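You operate a simulated robot arm through the tools that you are given. There is no shell and no other tool. Be economical: measure what you need, move in short steps, check, and stop when the job is done.

Carry out the task below with a simulated robot arm. There is one attempt and no reset: what you move stays moved.

TASK
On the top of the zinc table, make the purple bellows and the yellow muffler change places.

It is judged by the outcome, as a careful person would: the job done as asked, and still so three seconds after it is handed in. It fails if anything else is knocked over, pushed out of place, dropped, spilled or broken.

THE ROBOT
A 6-joint arm with a two-finger parallel gripper, fixed in place. Base frame: the origin is at the foot of the arm, x ahead of it, y to its left, z up; the work surface is at about z = 85. Lengths are in cm, angles in degrees, forces in N, time in s.
With the tool pointing down near the work surface it reaches from about 26 to 68 cm from the base axis. Its first joint turns from -66.0 to 66.0 degrees. Payload 2.9 kg.
Tool frame: the origin (TCP) lies between the finger pads and is the grasp point; the fingertips stand 3 cm ahead of it; z points along the fingers, y is the line along which they close. The gripper opens to 11 cm. The fingers are 2 cm wide and 1 cm thick; the gripper's body (4.8 by 11.2 cm) begins 5.5 cm behind the TCP.
Orientation is that of the tool frame in the base frame, as [roll, pitch, yaw] about the fixed x, y, z axes, in that order (R = Rz(yaw) Ry(pitch) Rx(roll)). With the fingers straight down and closing along the base's y, the tool's x points along the base's -x, its y along +y and its z along -z.

THE INTERFACE
- The arm moves only by the tool move_arm. Its argument "increments" is a list of rows, each a list of 3 entries, a list of its own where there are three numbers: the shift along the tool's x, y, z in cm, then the turn, a rotation vector about the tool's x, y, z in degrees, then the opening, from 0 (shut) to 1 (fully open). In form: [[[tx, ty, tz], [wx, wy, wz], hand], ...]. A call has 1 to 12 rows; each row shifts and turns the commanded pose from where the row before left it, along the tool's axes as they then stand. A row lasts 0.2 s, in which the tool goes at most 5 cm and 8.6 degrees; a call with a longer step from one row to the next is refused whole, and so is a gripper value outside its range. A pose out of reach is approached as far as the arm can. The call stops where the force on the tool passes 40 N (or 10 N more than at its start, if that is more) or the arm is blocked; 0.2 s more then pass. The fingers move at their own pace (about 10.8 cm/s each) and stop on an object; they squeeze with about 35 N. The grip force told is the motor's: it shows also when the fingers shut on nothing. Time passes only in rows, and 0.2 s behind the last, so rows that do not move let the fingers close. It gives the time, the measured TCP pose, the force on the tool (base axes), the opening and the grip force at its end, in the units of the frame above (readings bear some noise).
- Cameras (640 x 400 px; columns grow to the right, rows downward): "scene" is fixed at [6.96, 42.3, 140.77]; the picture's right is [-0.82, -0.57, 0.00], its down [-0.24, 0.34, -0.91] and it looks along [0.52, -0.74, -0.42] (base axes); focal length 320 px, centre (320, 200). "wrist" rides on the gripper at [-3.6, 0, -5.7] in the tool frame; the picture's right is [0.00, -1.00, 0.00], its down [0.97, 0.00, -0.24] and it looks along [0.24, 0.00, 0.97] (tool axes); focal length 218 px, centre (320, 200).
- get_image(camera): a new picture of that camera. No time passes.
- measure_at(camera, pixels): there is no depth. For up to 12 entries [column, row, z] of the newest picture of that camera ("zoom" is the newest enlarged one), the place [x, y] in the base frame at which the ray of that pixel passes the height z, good to about 0.3 cm, but the place of the scene camera against the robot may be out by one fixed shift of up to 1.2 cm in any direction. No time passes.
- inspect(camera, box): a new picture of the part [left, top, right, bottom] of that camera's present view, enlarged. No time passes.
- hand_in(): hands the job in; it is judged then, once.

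Work in short steps. Measure before you move; look again where a grasp or a placing could have gone wrong, and mend it. You have 80 turns and 38 pictures in all, the two below and enlarged ones among them. Open the gripper and draw the arm clear of the work before you hand the job in, unless the task says otherwise; then end with one line.

The tools are called after "Emit:" by a JSON object that holds its "api" and its "payload". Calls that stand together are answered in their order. move_arm: Moves the arm, as the interface text tells. Its arguments: {"type":"object","properties":{"increments":{"type":"array","items":{"type":"array"}}},"required":["increments"]} The other tools are called the same way: get_image (camera) takes a picture; measure_at (camera, pixels) gives the place at which the rays of pixels pass given heights; inspect (camera, box) takes an enlarged picture of a part of a camera's view; hand_in () hands the job in.

At the start:

```text
clock: 0.0
position: [40.38, -12.59, 111.09]
tool_rot: [-179.9, 0.0, -180.0]
ft_force: [-0.9, 1.1, 1.1]
width: 11.01
grasp_force: 0.1
```

scene: 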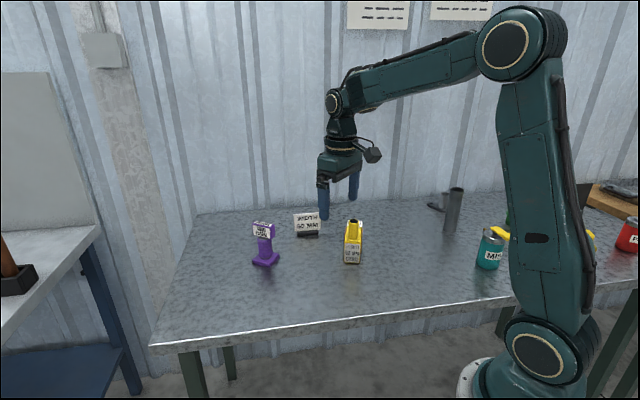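
wrist: 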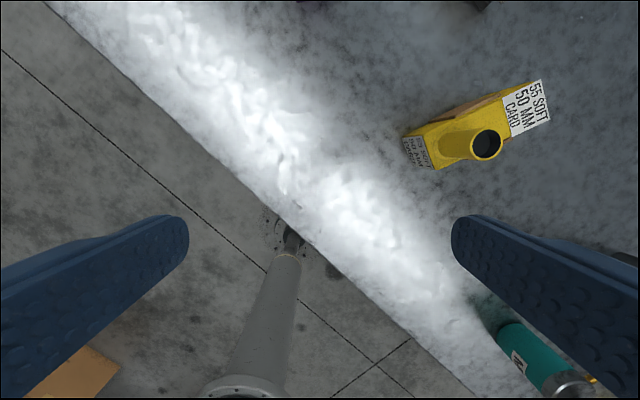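

I'll start by looking closer at the two objects and the label signs.

Emit:
{"api": "inspect", "payload": {"camera": "scene", "box": [230, 190, 390, 290]}}

Emit:
{"api": "inspect", "payload": {"camera": "wrist", "box": [380, 60, 580, 185]}}

Emit:
{"api": "inspect", "payload": {"camera": "scene", "box": [400, 160, 640, 310]}}

```text
4.00 times, centred on (310, 240) of scene
```

zoom: 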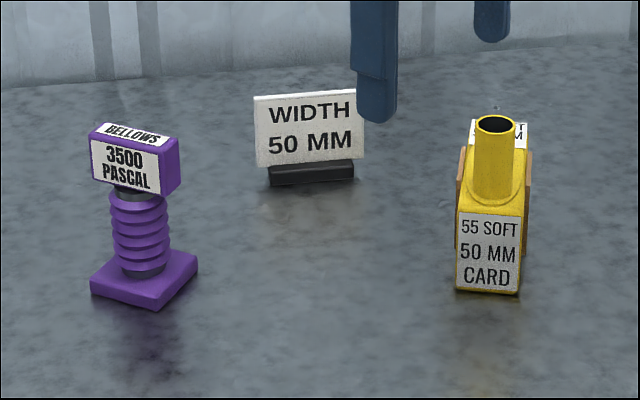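

```text
3.20 times, centred on (480, 122) of wrist
```

zoom: 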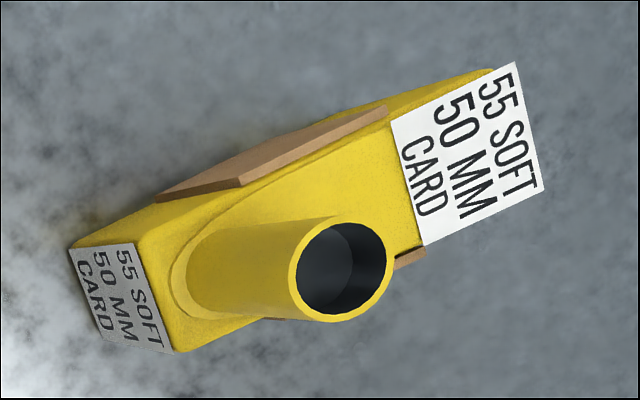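

```text
2.67 times, centred on (520, 235) of scene
```

zoom: 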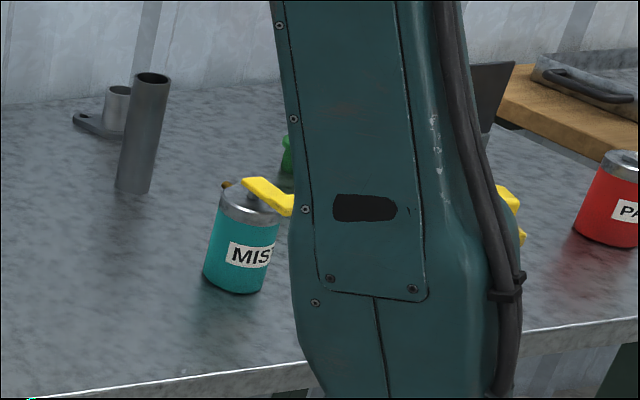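

Measuring the bases (table z = 85) in the scene picture and the muffler from the wrist.

Emit:
{"api": "measure_at", "payload": {"camera": "scene", "pixels": [[252, 263, 85], [268, 267, 85], [279, 258, 85], [344, 262, 85], [360, 263, 85], [297, 236, 85], [319, 235, 85], [444, 231, 85], [353, 221, 92], [263, 223, 92]]}}

Emit:
{"api": "measure_at", "payload": {"camera": "wrist", "pixels": [[408, 168, 85], [434, 170, 85], [403, 137, 90], [425, 134, 90], [541, 80, 90], [550, 119, 90], [487, 144, 93], [515, 136, 90], [430, 120, 88], [455, 118, 90]]}}

```text
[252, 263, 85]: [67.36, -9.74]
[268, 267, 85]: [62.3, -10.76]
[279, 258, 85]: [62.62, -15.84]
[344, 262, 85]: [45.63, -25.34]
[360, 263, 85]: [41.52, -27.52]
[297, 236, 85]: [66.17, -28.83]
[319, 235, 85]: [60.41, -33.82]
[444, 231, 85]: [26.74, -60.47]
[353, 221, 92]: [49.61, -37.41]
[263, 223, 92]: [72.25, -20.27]
```

```text
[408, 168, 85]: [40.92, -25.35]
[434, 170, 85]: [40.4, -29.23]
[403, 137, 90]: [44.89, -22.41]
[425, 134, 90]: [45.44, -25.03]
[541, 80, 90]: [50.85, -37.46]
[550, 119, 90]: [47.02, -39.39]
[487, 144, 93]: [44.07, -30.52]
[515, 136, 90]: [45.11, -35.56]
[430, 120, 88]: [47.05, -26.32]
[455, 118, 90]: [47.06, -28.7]
```

Both roughly located: bellows near (65,-13), muffler near (45,-30). I move the hand over the muffler, still high, for a better look.

Emit:
{"api": "move_arm", "payload": {"increments": [[[0, -4.5, 0], [0, 0, 0], 1], [[0, -4.5, 0], [0, 0, 0], 1], [[-2, -4.5, 0], [0, 0, 0], 1], [[-2, -4, 0], [0, 0, 0], 1], [[0, 0, 0], [0, 0, 0], 1], [[0, 0, 0], [0, 0, 0], 1]]}}

Emit:
{"api": "get_image", "payload": {"camera": "wrist"}}

```text
clock: 1.4
position: [44.61, -30.15, 111.06]
tool_rot: [-180.0, 0.0, 180.0]
ft_force: [0.8, -1.0, 0.5]
width: 10.98
grasp_force: 0.0
```

```text
32 pictures are left
```

wrist: 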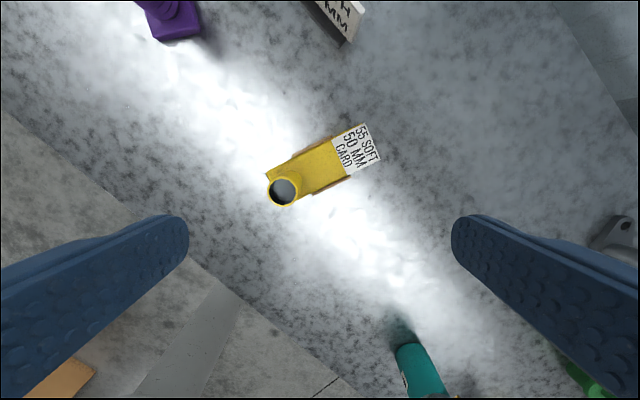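

Emit:
{"api": "inspect", "payload": {"camera": "wrist", "box": [256, 110, 400, 220]}}

Emit:
{"api": "measure_at", "payload": {"camera": "wrist", "pixels": [[266, 176, 89], [273, 202, 89], [331, 137, 89], [347, 178, 89], [380, 160, 89], [363, 124, 89], [174, 40, 85], [201, 34, 85], [345, 43, 85], [395, 345, 92]]}}

```text
3.64 times, centred on (328, 165) of wrist
```

zoom: 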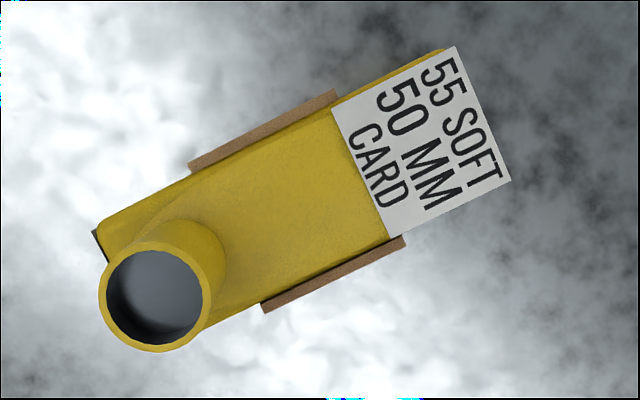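

```text
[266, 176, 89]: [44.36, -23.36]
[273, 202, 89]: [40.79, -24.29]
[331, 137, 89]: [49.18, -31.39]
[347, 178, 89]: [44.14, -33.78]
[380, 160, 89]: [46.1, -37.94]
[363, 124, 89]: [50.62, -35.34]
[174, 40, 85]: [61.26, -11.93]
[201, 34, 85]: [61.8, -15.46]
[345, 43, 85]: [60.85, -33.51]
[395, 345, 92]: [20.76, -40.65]
```

Emit:
{"api": "measure_at", "payload": {"camera": "scene", "pixels": [[152, 344, 85], [300, 326, 85], [450, 308, 85], [195, 214, 85], [175, 280, 85], [310, 203, 85], [444, 231, 85], [478, 266, 85]]}}

Emit:
{"api": "measure_at", "payload": {"camera": "zoom", "pixels": [[298, 203, 91], [298, 203, 88], [190, 168, 91], [337, 95, 91], [263, 308, 91], [404, 240, 91], [100, 220, 92], [440, 50, 92], [511, 180, 92], [205, 330, 92]]}}

```text
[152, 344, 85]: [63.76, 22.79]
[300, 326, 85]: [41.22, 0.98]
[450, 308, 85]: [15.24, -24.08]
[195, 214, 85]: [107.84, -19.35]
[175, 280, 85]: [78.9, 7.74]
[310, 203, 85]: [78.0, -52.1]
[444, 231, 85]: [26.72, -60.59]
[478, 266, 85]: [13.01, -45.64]
```

```text
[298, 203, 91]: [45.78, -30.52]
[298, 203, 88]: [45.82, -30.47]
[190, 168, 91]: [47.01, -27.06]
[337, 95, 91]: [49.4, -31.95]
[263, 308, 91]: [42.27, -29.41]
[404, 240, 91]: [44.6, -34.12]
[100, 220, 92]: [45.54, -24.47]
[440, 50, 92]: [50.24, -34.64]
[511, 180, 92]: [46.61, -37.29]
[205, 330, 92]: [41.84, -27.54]
```

The card pads centre at (45.8,-30.5), with the muffler axis at about -64° in the base frame. Now to look at the bellows from nearby.

Emit:
{"api": "move_arm", "payload": {"increments": [[[-3, 4, 0], [0, 0, 0], 1], [[-3, 4, 0], [0, 0, 0], 1], [[-3, 4, 0], [0, 0, 0], 1], [[-3, 4, 0], [0, 0, 0], 1], [[0, 1, 3], [0, 0, 0], 1], [[0, 0, 0], [0, 0, 0], 1], [[0, 0, 0], [0, 0, 0], 1]]}}

Emit:
{"api": "get_image", "payload": {"camera": "wrist"}}

```text
clock: 3.0
position: [56.68, -12.98, 108.26]
tool_rot: [180.0, 0.0, 179.9]
ft_force: [0.8, -0.4, 0.3]
width: 11.01
grasp_force: 0.0
```

```text
30 pictures are left
```

wrist: 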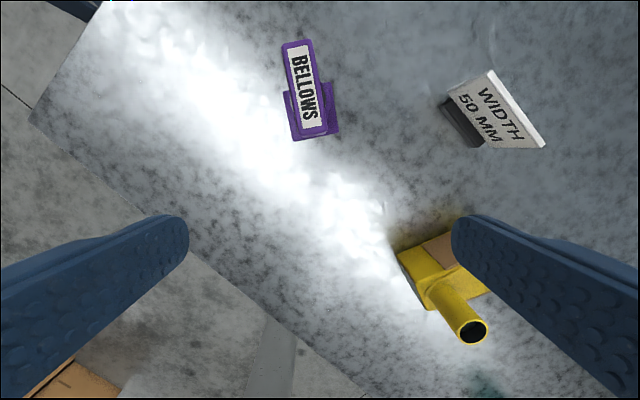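

Emit:
{"api": "inspect", "payload": {"camera": "wrist", "box": [256, 20, 384, 160]}}

Emit:
{"api": "inspect", "payload": {"camera": "scene", "box": [236, 210, 300, 275]}}

```text
2.86 times, centred on (320, 90) of wrist
```

zoom: 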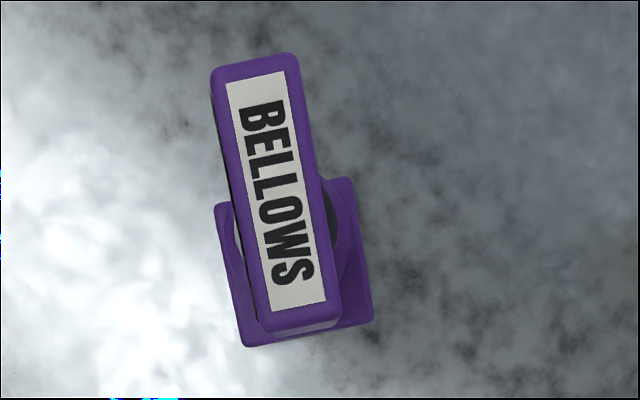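

```text
6.15 times, centred on (268, 242) of scene
```

zoom: 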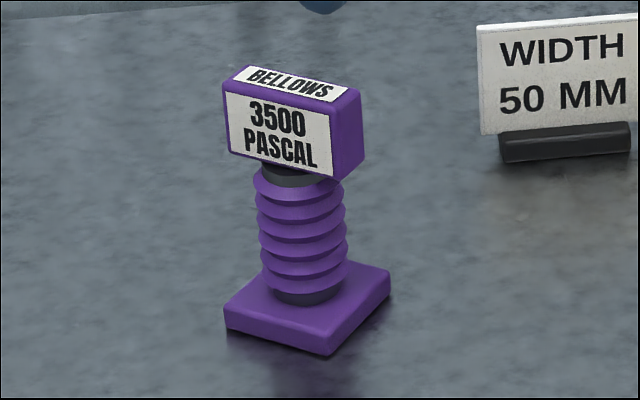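

Emit:
{"api": "measure_at", "payload": {"camera": "wrist", "pixels": [[282.2, 44.5, 97.3], [312.3, 39.3, 97.3], [327.3, 132.7, 97.3], [299.7, 136.2, 97.3], [293.8, 141.4, 85], [338.2, 132.7, 85], [283.8, 92, 86.5], [331.5, 82.5, 86.5]]}}

Emit:
{"api": "measure_at", "payload": {"camera": "zoom", "pixels": [[333, 178, 93.4], [335, 100, 97.3], [228, 80, 97.3], [331, 355, 85], [226, 328, 85], [390, 298, 85]]}}

```text
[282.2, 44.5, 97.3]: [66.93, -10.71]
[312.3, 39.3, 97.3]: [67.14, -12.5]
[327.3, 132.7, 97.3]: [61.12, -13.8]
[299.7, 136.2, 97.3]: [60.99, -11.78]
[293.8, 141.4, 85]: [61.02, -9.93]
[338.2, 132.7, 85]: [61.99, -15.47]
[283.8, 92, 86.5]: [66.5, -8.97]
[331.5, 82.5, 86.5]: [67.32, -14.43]
```

```text
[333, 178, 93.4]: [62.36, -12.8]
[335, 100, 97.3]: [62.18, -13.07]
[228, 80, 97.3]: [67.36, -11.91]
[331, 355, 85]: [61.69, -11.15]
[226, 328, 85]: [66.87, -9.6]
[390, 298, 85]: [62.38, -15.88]
```

The bellows head is about 6 × 2 cm, centred at (64.1,-12.2), z about 93.5–97.3, with its long axis at 10°. I'll grip it by its end faces, because fingertips there stay clear of the soft folds. First I go above it and turn.

Emit:
{"api": "move_arm", "payload": {"increments": [[[-3.7, 0.4, 0], [0, 0, 0], 1], [[-3.7, 0.4, 0], [0, 0, 0], 1], [[0, 0, 0], [0, 0, 8], 1], [[0, 0, 0], [0, 0, 8], 1], [[0, 0, 0], [0, 0, 8], 1], [[0, 0, 0], [0, 0, 8], 1], [[0, 0, 0], [0, 0, 8], 1], [[0, 0, 0], [0, 0, 8], 1], [[0, 0, 0], [0, 0, 8], 1], [[0, 0, 0], [0, 0, 8], 1], [[0, 0, 0], [0, 0, 8], 1], [[0, 0, 0], [0, 0, 8], 1]]}}

Emit:
{"api": "get_image", "payload": {"camera": "wrist"}}

```text
clock: 5.6
position: [63.18, -12.11, 108.05]
tool_rot: [-180.0, 0.0, 99.8]
ft_force: [1.5, -0.9, 0.1]
width: 11.0
grasp_force: 0.0
out of reach, approached as far as the arm can: row 2
```

```text
27 pictures are left
```

wrist: 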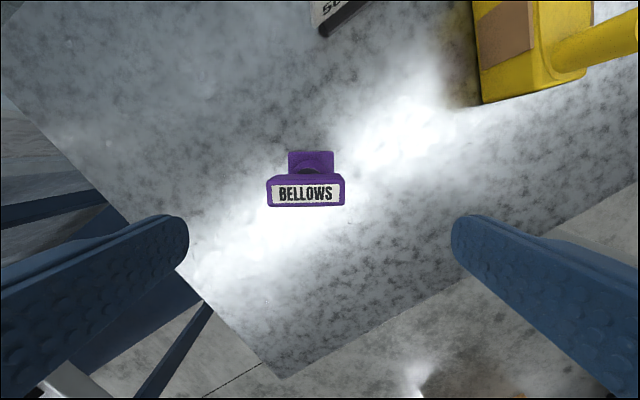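

Emit:
{"api": "inspect", "payload": {"camera": "wrist", "box": [256, 140, 356, 215]}}

Emit:
{"api": "measure_at", "payload": {"camera": "wrist", "pixels": [[268, 183, 97.3], [343, 178, 97.3], [345, 204, 97.3], [268, 208, 97.3], [289, 152, 86.5], [333, 151, 86.5]]}}

```text
5.33 times, centred on (306, 178) of wrist
```

zoom: 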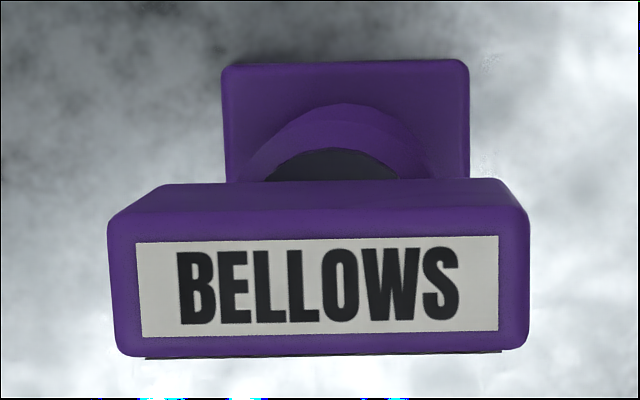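

```text
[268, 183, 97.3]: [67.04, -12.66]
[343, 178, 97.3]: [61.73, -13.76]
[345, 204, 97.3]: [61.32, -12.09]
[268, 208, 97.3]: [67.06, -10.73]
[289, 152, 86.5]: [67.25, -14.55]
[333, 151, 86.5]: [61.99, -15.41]
```

Both views agree: the head is centred near (64.15,-12.25). I descend partway and re-read the pose.

Emit:
{"api": "move_arm", "payload": {"increments": [[[0, 0, 3.5], [0, 0, 0], 1], [[0, 0, 3.4], [0, 0, 0], 1], [[0, 0, 0], [0, 0, 0], 1]]}}

```text
clock: 6.4
position: [63.34, -12.08, 101.11]
tool_rot: [-179.9, 0.0, 100.0]
ft_force: [-0.5, 1.3, 0.3]
width: 11.0
grasp_force: 0.1
```

Emit:
{"api": "move_arm", "payload": {"increments": [[[-0.29, 0.76, 0], [0, 0, 0], 1], [[0, 0, 3], [0, 0, 0], 1], [[0, 0, 2.8], [0, 0, 0], 1], [[0, 0, 0], [0, 0, 0], 1]]}}

Emit:
{"api": "get_image", "payload": {"camera": "wrist"}}

Emit:
{"api": "inspect", "payload": {"camera": "scene", "box": [220, 180, 340, 280]}}

```text
clock: 7.4
position: [64.26, -12.35, 95.44]
tool_rot: [179.9, 0.0, 100.0]
ft_force: [-1.4, -0.5, 0.2]
width: 10.99
grasp_force: 0.0
```

```text
25 pictures are left
```

wrist: 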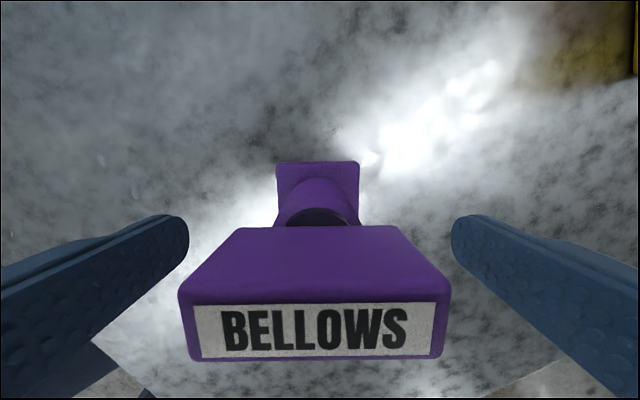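

```text
4.00 times, centred on (280, 230) of scene
```

zoom: 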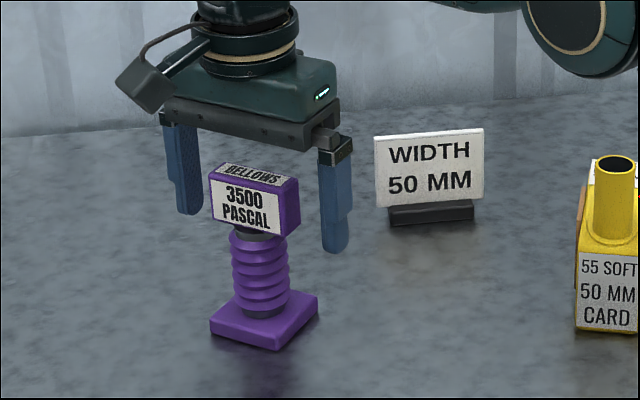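

The head sits centred between the fingers (columns 180–450, top face row ~330). Closing gently.

Emit:
{"api": "move_arm", "payload": {"increments": [[[0, 0, 0], [0, 0, 0], 0.5], [[0, 0, 0], [0, 0, 0], 0.5], [[0, 0, 0], [0, 0, 0], 0.5]]}}

```text
clock: 8.2
position: [64.32, -12.47, 95.62]
tool_rot: [-180.0, -0.1, 99.9]
ft_force: [0.3, -0.5, 0.7]
width: 6.18
grasp_force: 34.7
```

Gripped at 6.18 cm. Lifting slowly.

Emit:
{"api": "move_arm", "payload": {"increments": [[[0, 0, -1], [0, 0, 0], 0.5], [[0, 0, -2], [0, 0, 0], 0.5], [[0, 0, -3], [0, 0, 0], 0.5], [[0, 0, 0], [0, 0, 0], 0.5]]}}

Emit:
{"api": "inspect", "payload": {"camera": "scene", "box": [220, 160, 380, 280]}}

```text
clock: 9.2
position: [64.31, -12.35, 101.59]
tool_rot: [-180.0, -0.1, 100.0]
ft_force: [-0.5, 0.3, -2.0]
width: 6.17
grasp_force: 34.7
```

```text
3.33 times, centred on (300, 220) of scene
```

zoom: 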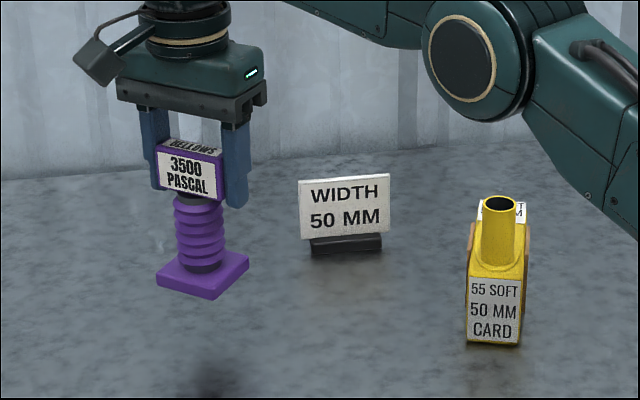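

Held well. I carry it to a free temporary spot near (46.3,-8.4) and set it down.

Emit:
{"api": "move_arm", "payload": {"increments": [[[1.41, -3.4, 0], [0, 0, 0], 0.5], [[1.41, -3.4, 0], [0, 0, 0], 0.5], [[1.41, -3.4, 0], [0, 0, 0], 0.5], [[1.41, -3.4, 0], [0, 0, 0], 0.5], [[1.41, -3.4, 0], [0, 0, 0], 0.5], [[0, 0, 0], [0, 0, 0], 0.5], [[0, 0, 3], [0, 0, 0], 0.5], [[0, 0, 2], [0, 0, 0], 0.5], [[0, 0, 0.7], [0, 0, 0], 0.5], [[0, 0, 0], [0, 0, 0], 0.5]]}}

Emit:
{"api": "inspect", "payload": {"camera": "scene", "box": [240, 180, 400, 310]}}

```text
clock: 11.4
position: [45.94, -8.36, 95.62]
tool_rot: [-179.9, 0.0, 100.1]
ft_force: [-0.5, -0.1, -2.8]
width: 6.2
grasp_force: 33.8
```

```text
3.08 times, centred on (320, 245) of scene
```

zoom: 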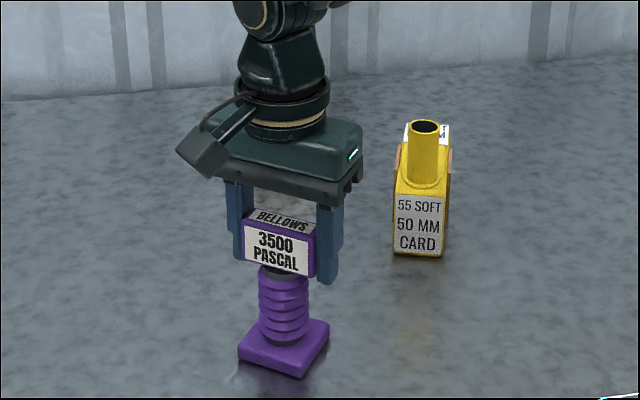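

Weight is still on the hand (fz -2.8), so I lower in small steps until it touches.

Emit:
{"api": "move_arm", "payload": {"increments": [[[0, 0, 0.15], [0, 0, 0], 0.5], [[0, 0, 0], [0, 0, 0], 0.5]]}}

```text
clock: 12.0
position: [46.07, -8.35, 95.54]
tool_rot: [180.0, 0.1, 100.0]
ft_force: [-1.2, 2.4, 5.6]
width: 6.18
grasp_force: 35.1
```

Contact (fz +5.6). Release and rise.

Emit:
{"api": "move_arm", "payload": {"increments": [[[0, 0, 0], [0, 0, 0], 0.65], [[0, 0, 0], [0, 0, 0], 0.85], [[0, 0, 0], [0, 0, 0], 1], [[0, 0, 0], [0, 0, 0], 1], [[0, 0, -3], [0, 0, 0], 1], [[0, 0, -4], [0, 0, 0], 1], [[0, 0, -4], [0, 0, 0], 1], [[0, 0, 0], [0, 0, 0], 1]]}}

Emit:
{"api": "get_image", "payload": {"camera": "scene"}}

```text
clock: 13.8
position: [45.87, -8.28, 106.53]
tool_rot: [-179.9, 0.1, 100.0]
ft_force: [0.3, 0.4, 0.3]
width: 11.0
grasp_force: 0.0
```

```text
21 pictures are left
```

scene: 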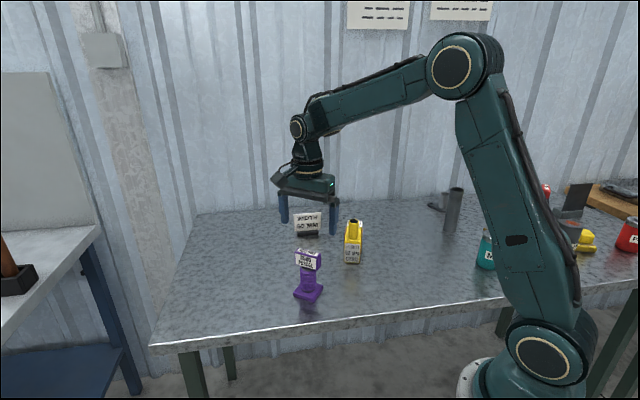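

Bellows stands at about (46,-8.3). Now turn to the muffler's axis and go above its card pads.

Emit:
{"api": "move_arm", "payload": {"increments": [[[0, 0, 0], [0, 0, -8.1], 1], [[0, 0, 0], [0, 0, -8.1], 1], [[-3.97, -1.98, 0], [0, 0, 0], 1], [[-3.97, -1.98, 0], [0, 0, 0], 1], [[-3.97, -1.98, 0], [0, 0, 0], 1], [[-3.97, -1.98, 0], [0, 0, 0], 1], [[-3.97, -1.98, 0], [0, 0, 0], 1], [[0, 0, 0], [0, 0, 0], 1]]}}

Emit:
{"api": "get_image", "payload": {"camera": "wrist"}}

Emit:
{"api": "inspect", "payload": {"camera": "scene", "box": [310, 190, 390, 275]}}

```text
clock: 15.6
position: [46.3, -30.39, 106.45]
tool_rot: [-179.9, 0.0, 116.2]
ft_force: [0.3, 0.7, -0.1]
width: 11.0
grasp_force: 0.0
```

```text
20 pictures are left
```

wrist: 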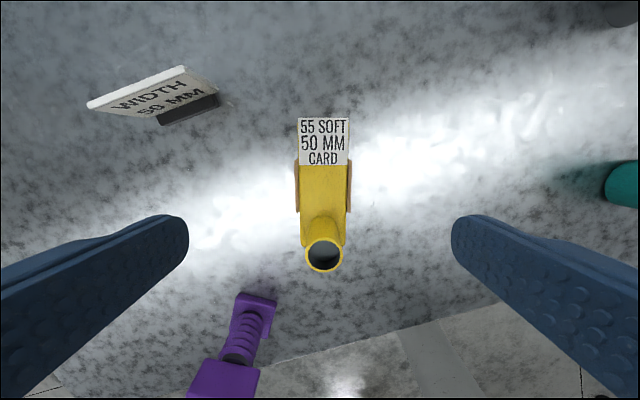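

```text
4.71 times, centred on (350, 232) of scene
```

zoom: 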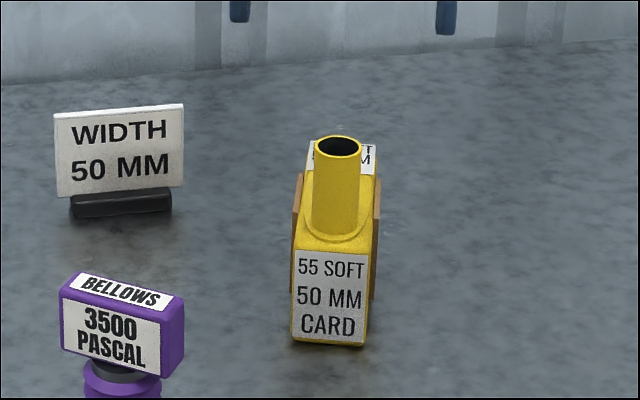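

Emit:
{"api": "measure_at", "payload": {"camera": "wrist", "pixels": [[324, 256, 97], [323.5, 186, 90], [295, 161, 90], [297, 213, 90], [353, 160, 90], [350, 212, 90], [306, 262, 97], [343, 262, 97], [324, 240, 97]]}}

```text
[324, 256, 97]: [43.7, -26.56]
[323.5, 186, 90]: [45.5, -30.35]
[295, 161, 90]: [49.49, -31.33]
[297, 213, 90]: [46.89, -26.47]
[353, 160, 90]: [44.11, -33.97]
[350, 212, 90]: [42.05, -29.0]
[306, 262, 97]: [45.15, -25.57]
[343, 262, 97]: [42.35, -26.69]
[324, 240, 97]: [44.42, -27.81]
```

Tube inner edge is about 2.75 cm from the card centre, so I'll bias the grasp 0.6 cm toward the label to clear the gripper body. I descend to z≈92.5 and look.

Emit:
{"api": "move_arm", "payload": {"increments": [[[-0.25, -0.5, 0], [0, 0, 0], 1], [[0, 0, 4], [0, 0, 0], 1], [[0, 0, 4], [0, 0, 0], 1], [[0, 0, 3], [0, 0, 0], 1], [[0, 0, 3], [0, 0, 0], 1], [[0, 0, 0], [0, 0, 0], 1]]}}

Emit:
{"api": "get_image", "payload": {"camera": "wrist"}}

Emit:
{"api": "inspect", "payload": {"camera": "scene", "box": [300, 180, 400, 275]}}

```text
clock: 17.0
position: [45.62, -30.89, 92.55]
tool_rot: [-180.0, 0.1, 116.2]
ft_force: [0.1, -1.2, -0.7]
width: 11.04
grasp_force: 0.0
```

```text
18 pictures are left
```

wrist: 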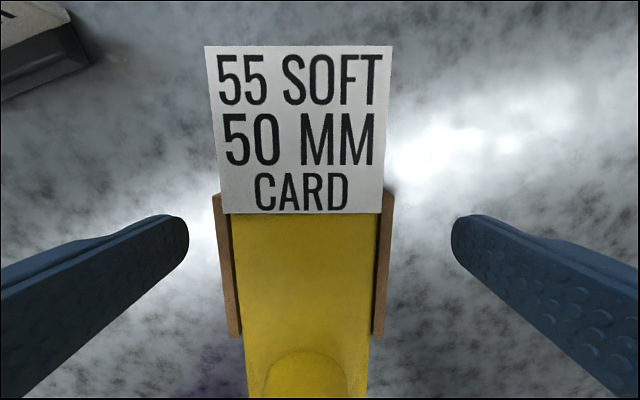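

```text
4.21 times, centred on (350, 228) of scene
```

zoom: 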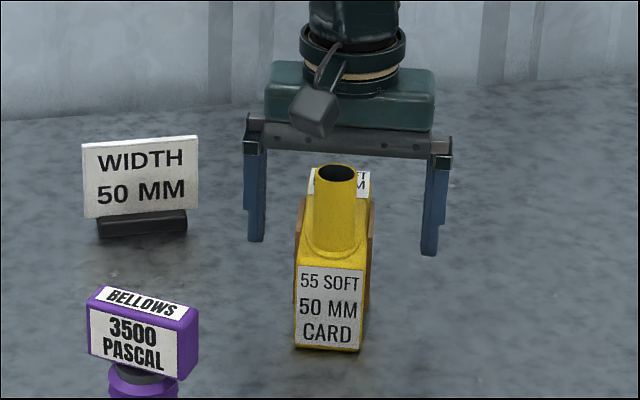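

The muffler centre is at column ~305, so I shift +0.45 in tool y and a little toward the label, then descend gently to z≈89.7.

Emit:
{"api": "move_arm", "payload": {"increments": [[[-0.25, 0.45, 0], [0, 0, 0], 1], [[0, 0, 1], [0, 0, 0], 1], [[0, 0, 1], [0, 0, 0], 1], [[0, 0, 0.8], [0, 0, 0], 1], [[0, 0, 0], [0, 0, 0], 1]]}}

Emit:
{"api": "get_image", "payload": {"camera": "wrist"}}

Emit:
{"api": "inspect", "payload": {"camera": "scene", "box": [300, 180, 400, 275]}}

```text
clock: 18.2
position: [46.1, -30.93, 89.93]
tool_rot: [-180.0, -0.1, 116.2]
ft_force: [-0.2, 0.9, -0.6]
width: 11.01
grasp_force: 0.0
```

```text
16 pictures are left
```

wrist: 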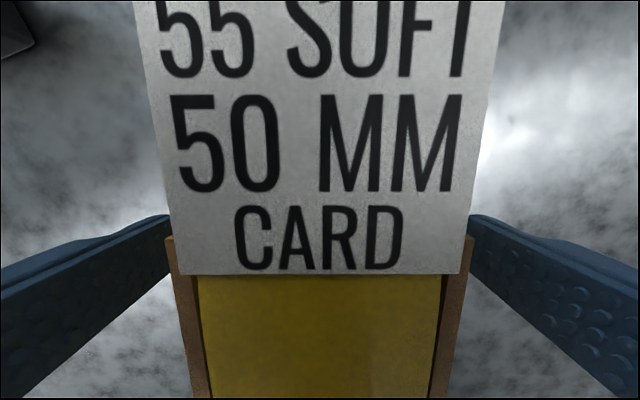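

```text
4.21 times, centred on (350, 228) of scene
```

zoom: 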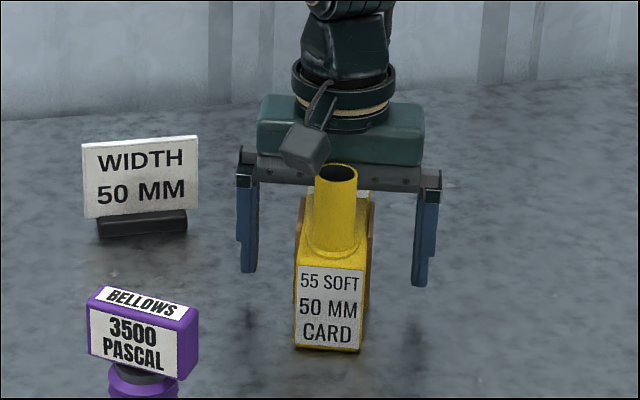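

Fingers straddle the cards (rows 235+), no contact. Closing toward just under 50 mm to avoid over-squeezing.

Emit:
{"api": "move_arm", "payload": {"increments": [[[0, 0, 0], [0, 0, 0], 0.6], [[0, 0, 0], [0, 0, 0], 0.44], [[0, 0, 0], [0, 0, 0], 0.44], [[0, 0, 0], [0, 0, 0], 0.44]]}}

```text
clock: 19.2
position: [46.15, -30.81, 89.87]
tool_rot: [180.0, -0.1, 116.2]
ft_force: [-0.5, 0.0, 0.5]
width: 4.84
grasp_force: 0.2
```

No contact at 4.84 cm; close further in small steps.

Emit:
{"api": "move_arm", "payload": {"increments": [[[0, 0, 0], [0, 0, 0], 0.41], [[0, 0, 0], [0, 0, 0], 0.41]]}}

Emit:
{"api": "get_image", "payload": {"camera": "wrist"}}

```text
clock: 19.8
position: [46.15, -30.9, 89.87]
tool_rot: [180.0, 0.0, 116.2]
ft_force: [0.7, -0.3, 0.3]
width: 4.61
grasp_force: 1.2
```

```text
14 pictures are left
```

wrist: 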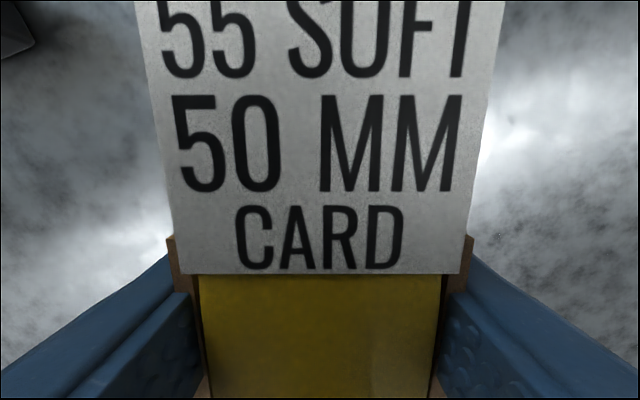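

Emit:
{"api": "move_arm", "payload": {"increments": [[[0, 0, 0], [0, 0, 0], 0.395], [[0, 0, 0], [0, 0, 0], 0.395]]}}

Emit:
{"api": "inspect", "payload": {"camera": "scene", "box": [310, 195, 390, 270]}}

```text
clock: 20.4
position: [46.23, -30.8, 89.85]
tool_rot: [-180.0, 0.0, 116.2]
ft_force: [0.0, -0.5, 0.7]
width: 4.59
grasp_force: 35.0
```

```text
5.33 times, centred on (350, 232) of scene
```

zoom: 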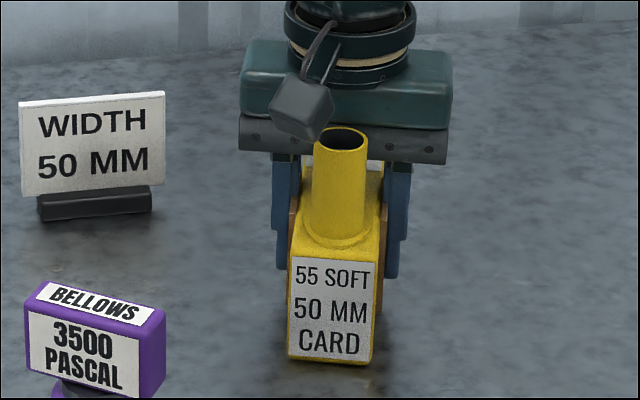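

Firm grip at 4.59 cm, 35 N. Lift and check.

Emit:
{"api": "move_arm", "payload": {"increments": [[[0, 0, -1], [0, 0, 0], 0.395], [[0, 0, -2], [0, 0, 0], 0.395], [[0, 0, -3], [0, 0, 0], 0.395], [[0, 0, 0], [0, 0, 0], 0.395]]}}

Emit:
{"api": "inspect", "payload": {"camera": "scene", "box": [250, 160, 410, 270]}}

```text
clock: 21.4
position: [46.12, -30.59, 95.85]
tool_rot: [179.9, 0.0, 116.2]
ft_force: [-1.0, 0.4, -1.6]
width: 4.58
grasp_force: 34.7
```

```text
3.64 times, centred on (330, 215) of scene
```

zoom: 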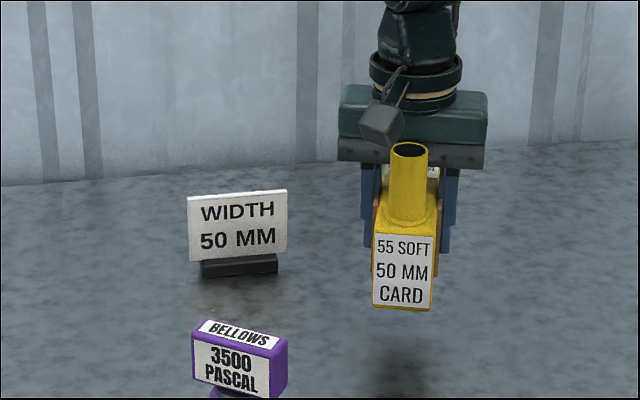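

Lifted level. Carry it to (64.2,-12.2).

Emit:
{"api": "move_arm", "payload": {"increments": [[[1.09, 3.045, 0], [0, 0, 0], 0.395], [[1.09, 3.045, 0], [0, 0, 0], 0.395], [[1.09, 3.045, 0], [0, 0, 0], 0.395], [[1.09, 3.045, 0], [0, 0, 0], 0.395], [[1.09, 3.045, 0], [0, 0, 0], 0.395], [[1.09, 3.045, 0], [0, 0, 0], 0.395], [[1.09, 3.045, 0], [0, 0, 0], 0.395], [[1.09, 3.045, 0], [0, 0, 0], 0.395], [[0, 0, 0], [0, 0, 0], 0.395], [[0, 0, 3], [0, 0, 0], 0.395], [[0, 0, 2], [0, 0, 0], 0.395], [[0, 0, 0], [0, 0, 0], 0.395]]}}

Emit:
{"api": "get_image", "payload": {"camera": "scene"}}

```text
clock: 24.0
position: [64.11, -12.58, 90.48]
tool_rot: [180.0, 0.1, 116.2]
ft_force: [-0.6, -0.2, -1.9]
width: 4.58
grasp_force: 35.3
```

```text
11 pictures are left
```

scene: 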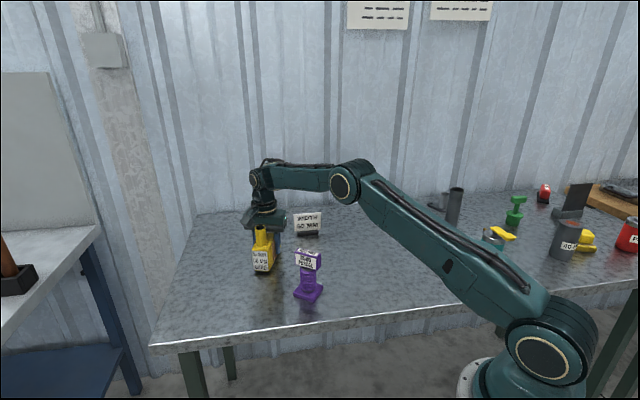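

Over the spot and about 0.6–0.9 cm above the table; small correction, then lower to contact.

Emit:
{"api": "move_arm", "payload": {"increments": [[[0.25, 0.2, 0], [0, 0, 0], 0.395], [[0, 0, 0.5], [0, 0, 0], 0.395], [[0, 0, 0.3], [0, 0, 0], 0.395], [[0, 0, 0], [0, 0, 0], 0.395]]}}

```text
clock: 25.0
position: [64.19, -12.28, 89.74]
tool_rot: [179.9, 0.0, 116.3]
ft_force: [-1.8, 0.7, 2.4]
width: 4.58
grasp_force: 34.9
```

Emit:
{"api": "move_arm", "payload": {"increments": [[[0, 0, 0.1], [0, 0, 0], 0.395], [[0, 0, 0], [0, 0, 0], 0.395]]}}

```text
clock: 25.6
position: [64.13, -12.17, 89.84]
tool_rot: [-180.0, -0.1, 116.2]
ft_force: [-3.9, 1.3, 9.3]
width: 4.61
grasp_force: 35.1
```

Firm contact. Release and rise straight up.

Emit:
{"api": "move_arm", "payload": {"increments": [[[0, 0, -0.1], [0, 0, 0], 0.5], [[0, 0, 0], [0, 0, 0], 0.7], [[0, 0, 0], [0, 0, 0], 1], [[0, 0, 0], [0, 0, 0], 1], [[0, 0, -2], [0, 0, 0], 1], [[0, 0, -4], [0, 0, 0], 1], [[0, 0, -4], [0, 0, 0], 1], [[0, 0, -4], [0, 0, 0], 1], [[0, 0, 0], [0, 0, 0], 1]]}}

Emit:
{"api": "inspect", "payload": {"camera": "scene", "box": [220, 180, 380, 310]}}

```text
clock: 27.6
position: [64.31, -12.25, 103.86]
tool_rot: [179.9, 0.0, 116.2]
ft_force: [0.6, 0.3, -0.1]
width: 10.98
grasp_force: 0.0
```

```text
3.08 times, centred on (300, 245) of scene
```

zoom: 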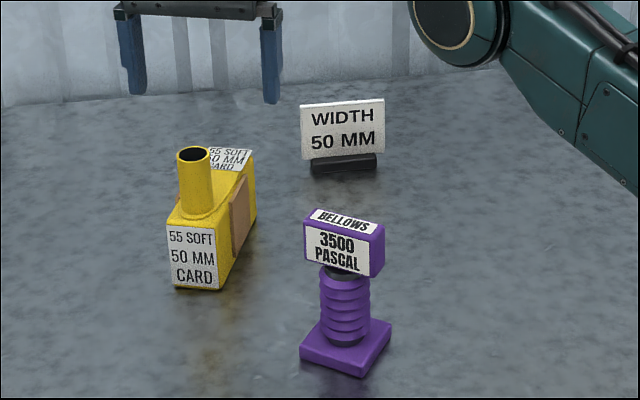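

Muffler stands in the bellows' old spot. Now back over the bellows, restoring the earlier hand angle.

Emit:
{"api": "move_arm", "payload": {"increments": [[[2.88, -3.65, -1], [0, 0, 0], 1], [[2.88, -3.65, 0], [0, 0, 0], 1], [[2.88, -3.65, 0], [0, 0, 0], 1], [[2.88, -3.65, 0], [0, 0, 0], 1], [[0, 0, 0], [0, 0, 8.1], 1], [[0, 0, 0], [0, 0, 8.1], 1], [[0, 0, 0], [0, 0, 0], 1]]}}

Emit:
{"api": "get_image", "payload": {"camera": "wrist"}}

```text
clock: 29.2
position: [46.19, -8.09, 104.94]
tool_rot: [-179.9, 0.0, 100.0]
ft_force: [-0.2, -0.3, -0.2]
width: 11.0
grasp_force: 0.0
```

```text
9 pictures are left
```

wrist: 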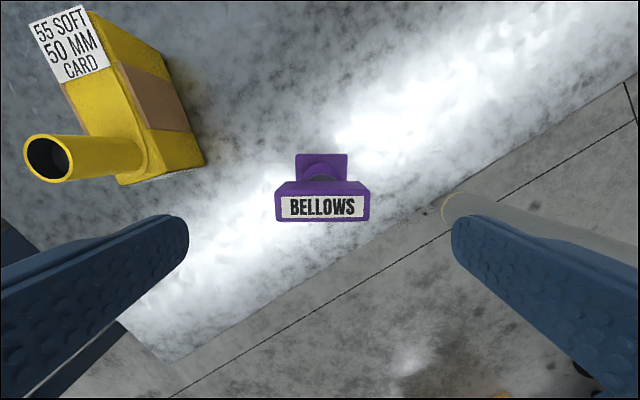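

The bellows is centred (column 322, row ~207). Descend and grip.

Emit:
{"api": "move_arm", "payload": {"increments": [[[0.0, 0, 3], [0, 0, 0], 1], [[0, 0, 3], [0, 0, 0], 1], [[0, 0, 2], [0, 0, 0], 1], [[0, 0, 1.4], [0, 0, 0], 1], [[0, 0, 0], [0, 0, 0], 1], [[0, 0, 0], [0, 0, 0], 0.7], [[0, 0, 0], [0, 0, 0], 0.5], [[0, 0, 0], [0, 0, 0], 0.5], [[0, 0, 0], [0, 0, 0], 0.5]]}}

```text
clock: 31.2
position: [46.06, -8.3, 95.47]
tool_rot: [179.9, -0.1, 100.0]
ft_force: [-0.4, -0.4, -0.8]
width: 6.17
grasp_force: 35.0
```

Gripped at 6.17 cm. Lift and carry to (46,-30.8).

Emit:
{"api": "move_arm", "payload": {"increments": [[[0, 0, -2], [0, 0, 0], 0.5], [[0, 0, -3], [0, 0, 0], 0.5], [[-3.7, -0.65, 0], [0, 0, 0], 0.5], [[-3.7, -0.65, 0], [0, 0, 0], 0.5], [[-3.7, -0.65, 0], [0, 0, 0], 0.5], [[-3.7, -0.65, 0], [0, 0, 0], 0.5], [[-3.7, -0.65, 0], [0, 0, 0], 0.5], [[-3.7, -0.65, 0], [0, 0, 0], 0.5], [[0, 0, 0], [0, 0, 0], 0.5], [[0, 0, 3], [0, 0, 0], 0.5], [[0, 0, 1.6], [0, 0, 0], 0.5], [[0, 0, 0], [0, 0, 0], 0.5]]}}

Emit:
{"api": "get_image", "payload": {"camera": "scene"}}

```text
clock: 33.8
position: [46.2, -30.76, 95.78]
tool_rot: [180.0, -0.1, 100.0]
ft_force: [-0.5, 0.2, -3.8]
width: 6.17
grasp_force: 34.5
```

```text
8 pictures are left
```

scene: 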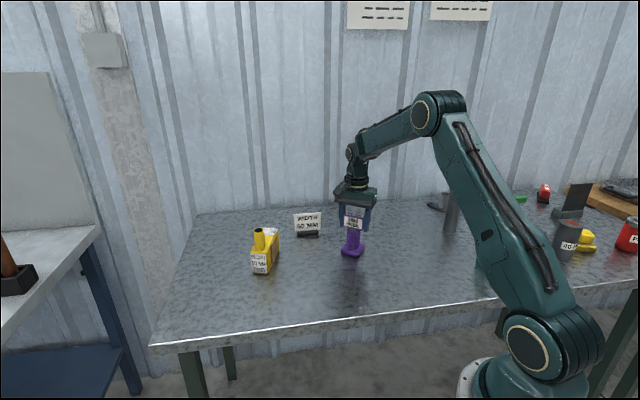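

Right spot, just above the table (fz -3.8). Lower to contact.

Emit:
{"api": "move_arm", "payload": {"increments": [[[0, 0, 0.25], [0, 0, 0], 0.5], [[0, 0, 0.1], [0, 0, 0], 0.5], [[0, 0, 0], [0, 0, 0], 0.5]]}}

```text
clock: 34.6
position: [46.07, -30.78, 95.59]
tool_rot: [180.0, 0.0, 100.0]
ft_force: [-0.7, 0.7, 5.7]
width: 6.17
grasp_force: 34.9
```

Contact (fz +5.7), same height as at the temporary spot. Release and rise.

Emit:
{"api": "move_arm", "payload": {"increments": [[[0, 0, 0], [0, 0, 0], 0.65], [[0, 0, 0], [0, 0, 0], 0.85], [[0, 0, 0], [0, 0, 0], 1], [[0, 0, 0], [0, 0, 0], 1], [[0, 0, -3], [0, 0, 0], 1], [[0, 0, -4], [0, 0, 0], 1], [[0, 0, -4], [0, 0, 0], 1], [[3, 0, -3], [0, 0, 0], 1], [[4, 0, 0], [0, 0, 0], 1], [[4, 0, 0], [0, 0, 0], 1], [[4, 0, 0], [0, 0, 0], 1], [[0, 0, 0], [0, 0, 0], 1]]}}

Emit:
{"api": "get_image", "payload": {"camera": "scene"}}

Emit:
{"api": "inspect", "payload": {"camera": "scene", "box": [230, 190, 390, 290]}}

```text
clock: 37.2
position: [43.1, -15.79, 109.62]
tool_rot: [179.9, 0.0, 100.0]
ft_force: [-0.4, -1.2, -0.4]
width: 10.99
grasp_force: 0.0
```

```text
7 pictures are left
```

scene: 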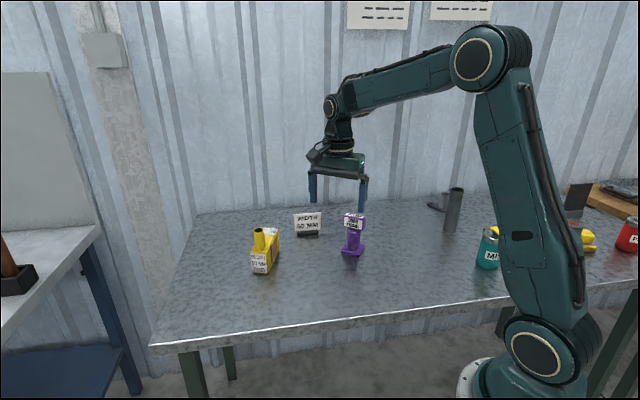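

```text
4.00 times, centred on (310, 240) of scene
```

zoom: 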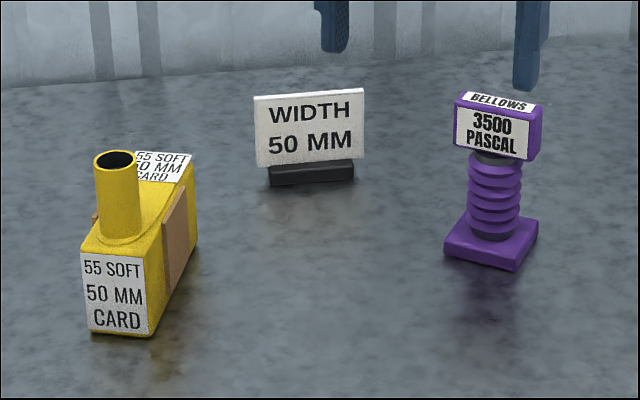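

Both stand upright in exchanged places, the sign and the other things are undisturbed, and the arm is clear with the gripper open.

Emit:
{"api": "hand_in", "payload": {}}

```text
The job is handed in.
```

The purple bellows and the yellow muffler have changed places on the zinc table; both stand upright, and nothing else visible was disturbed.
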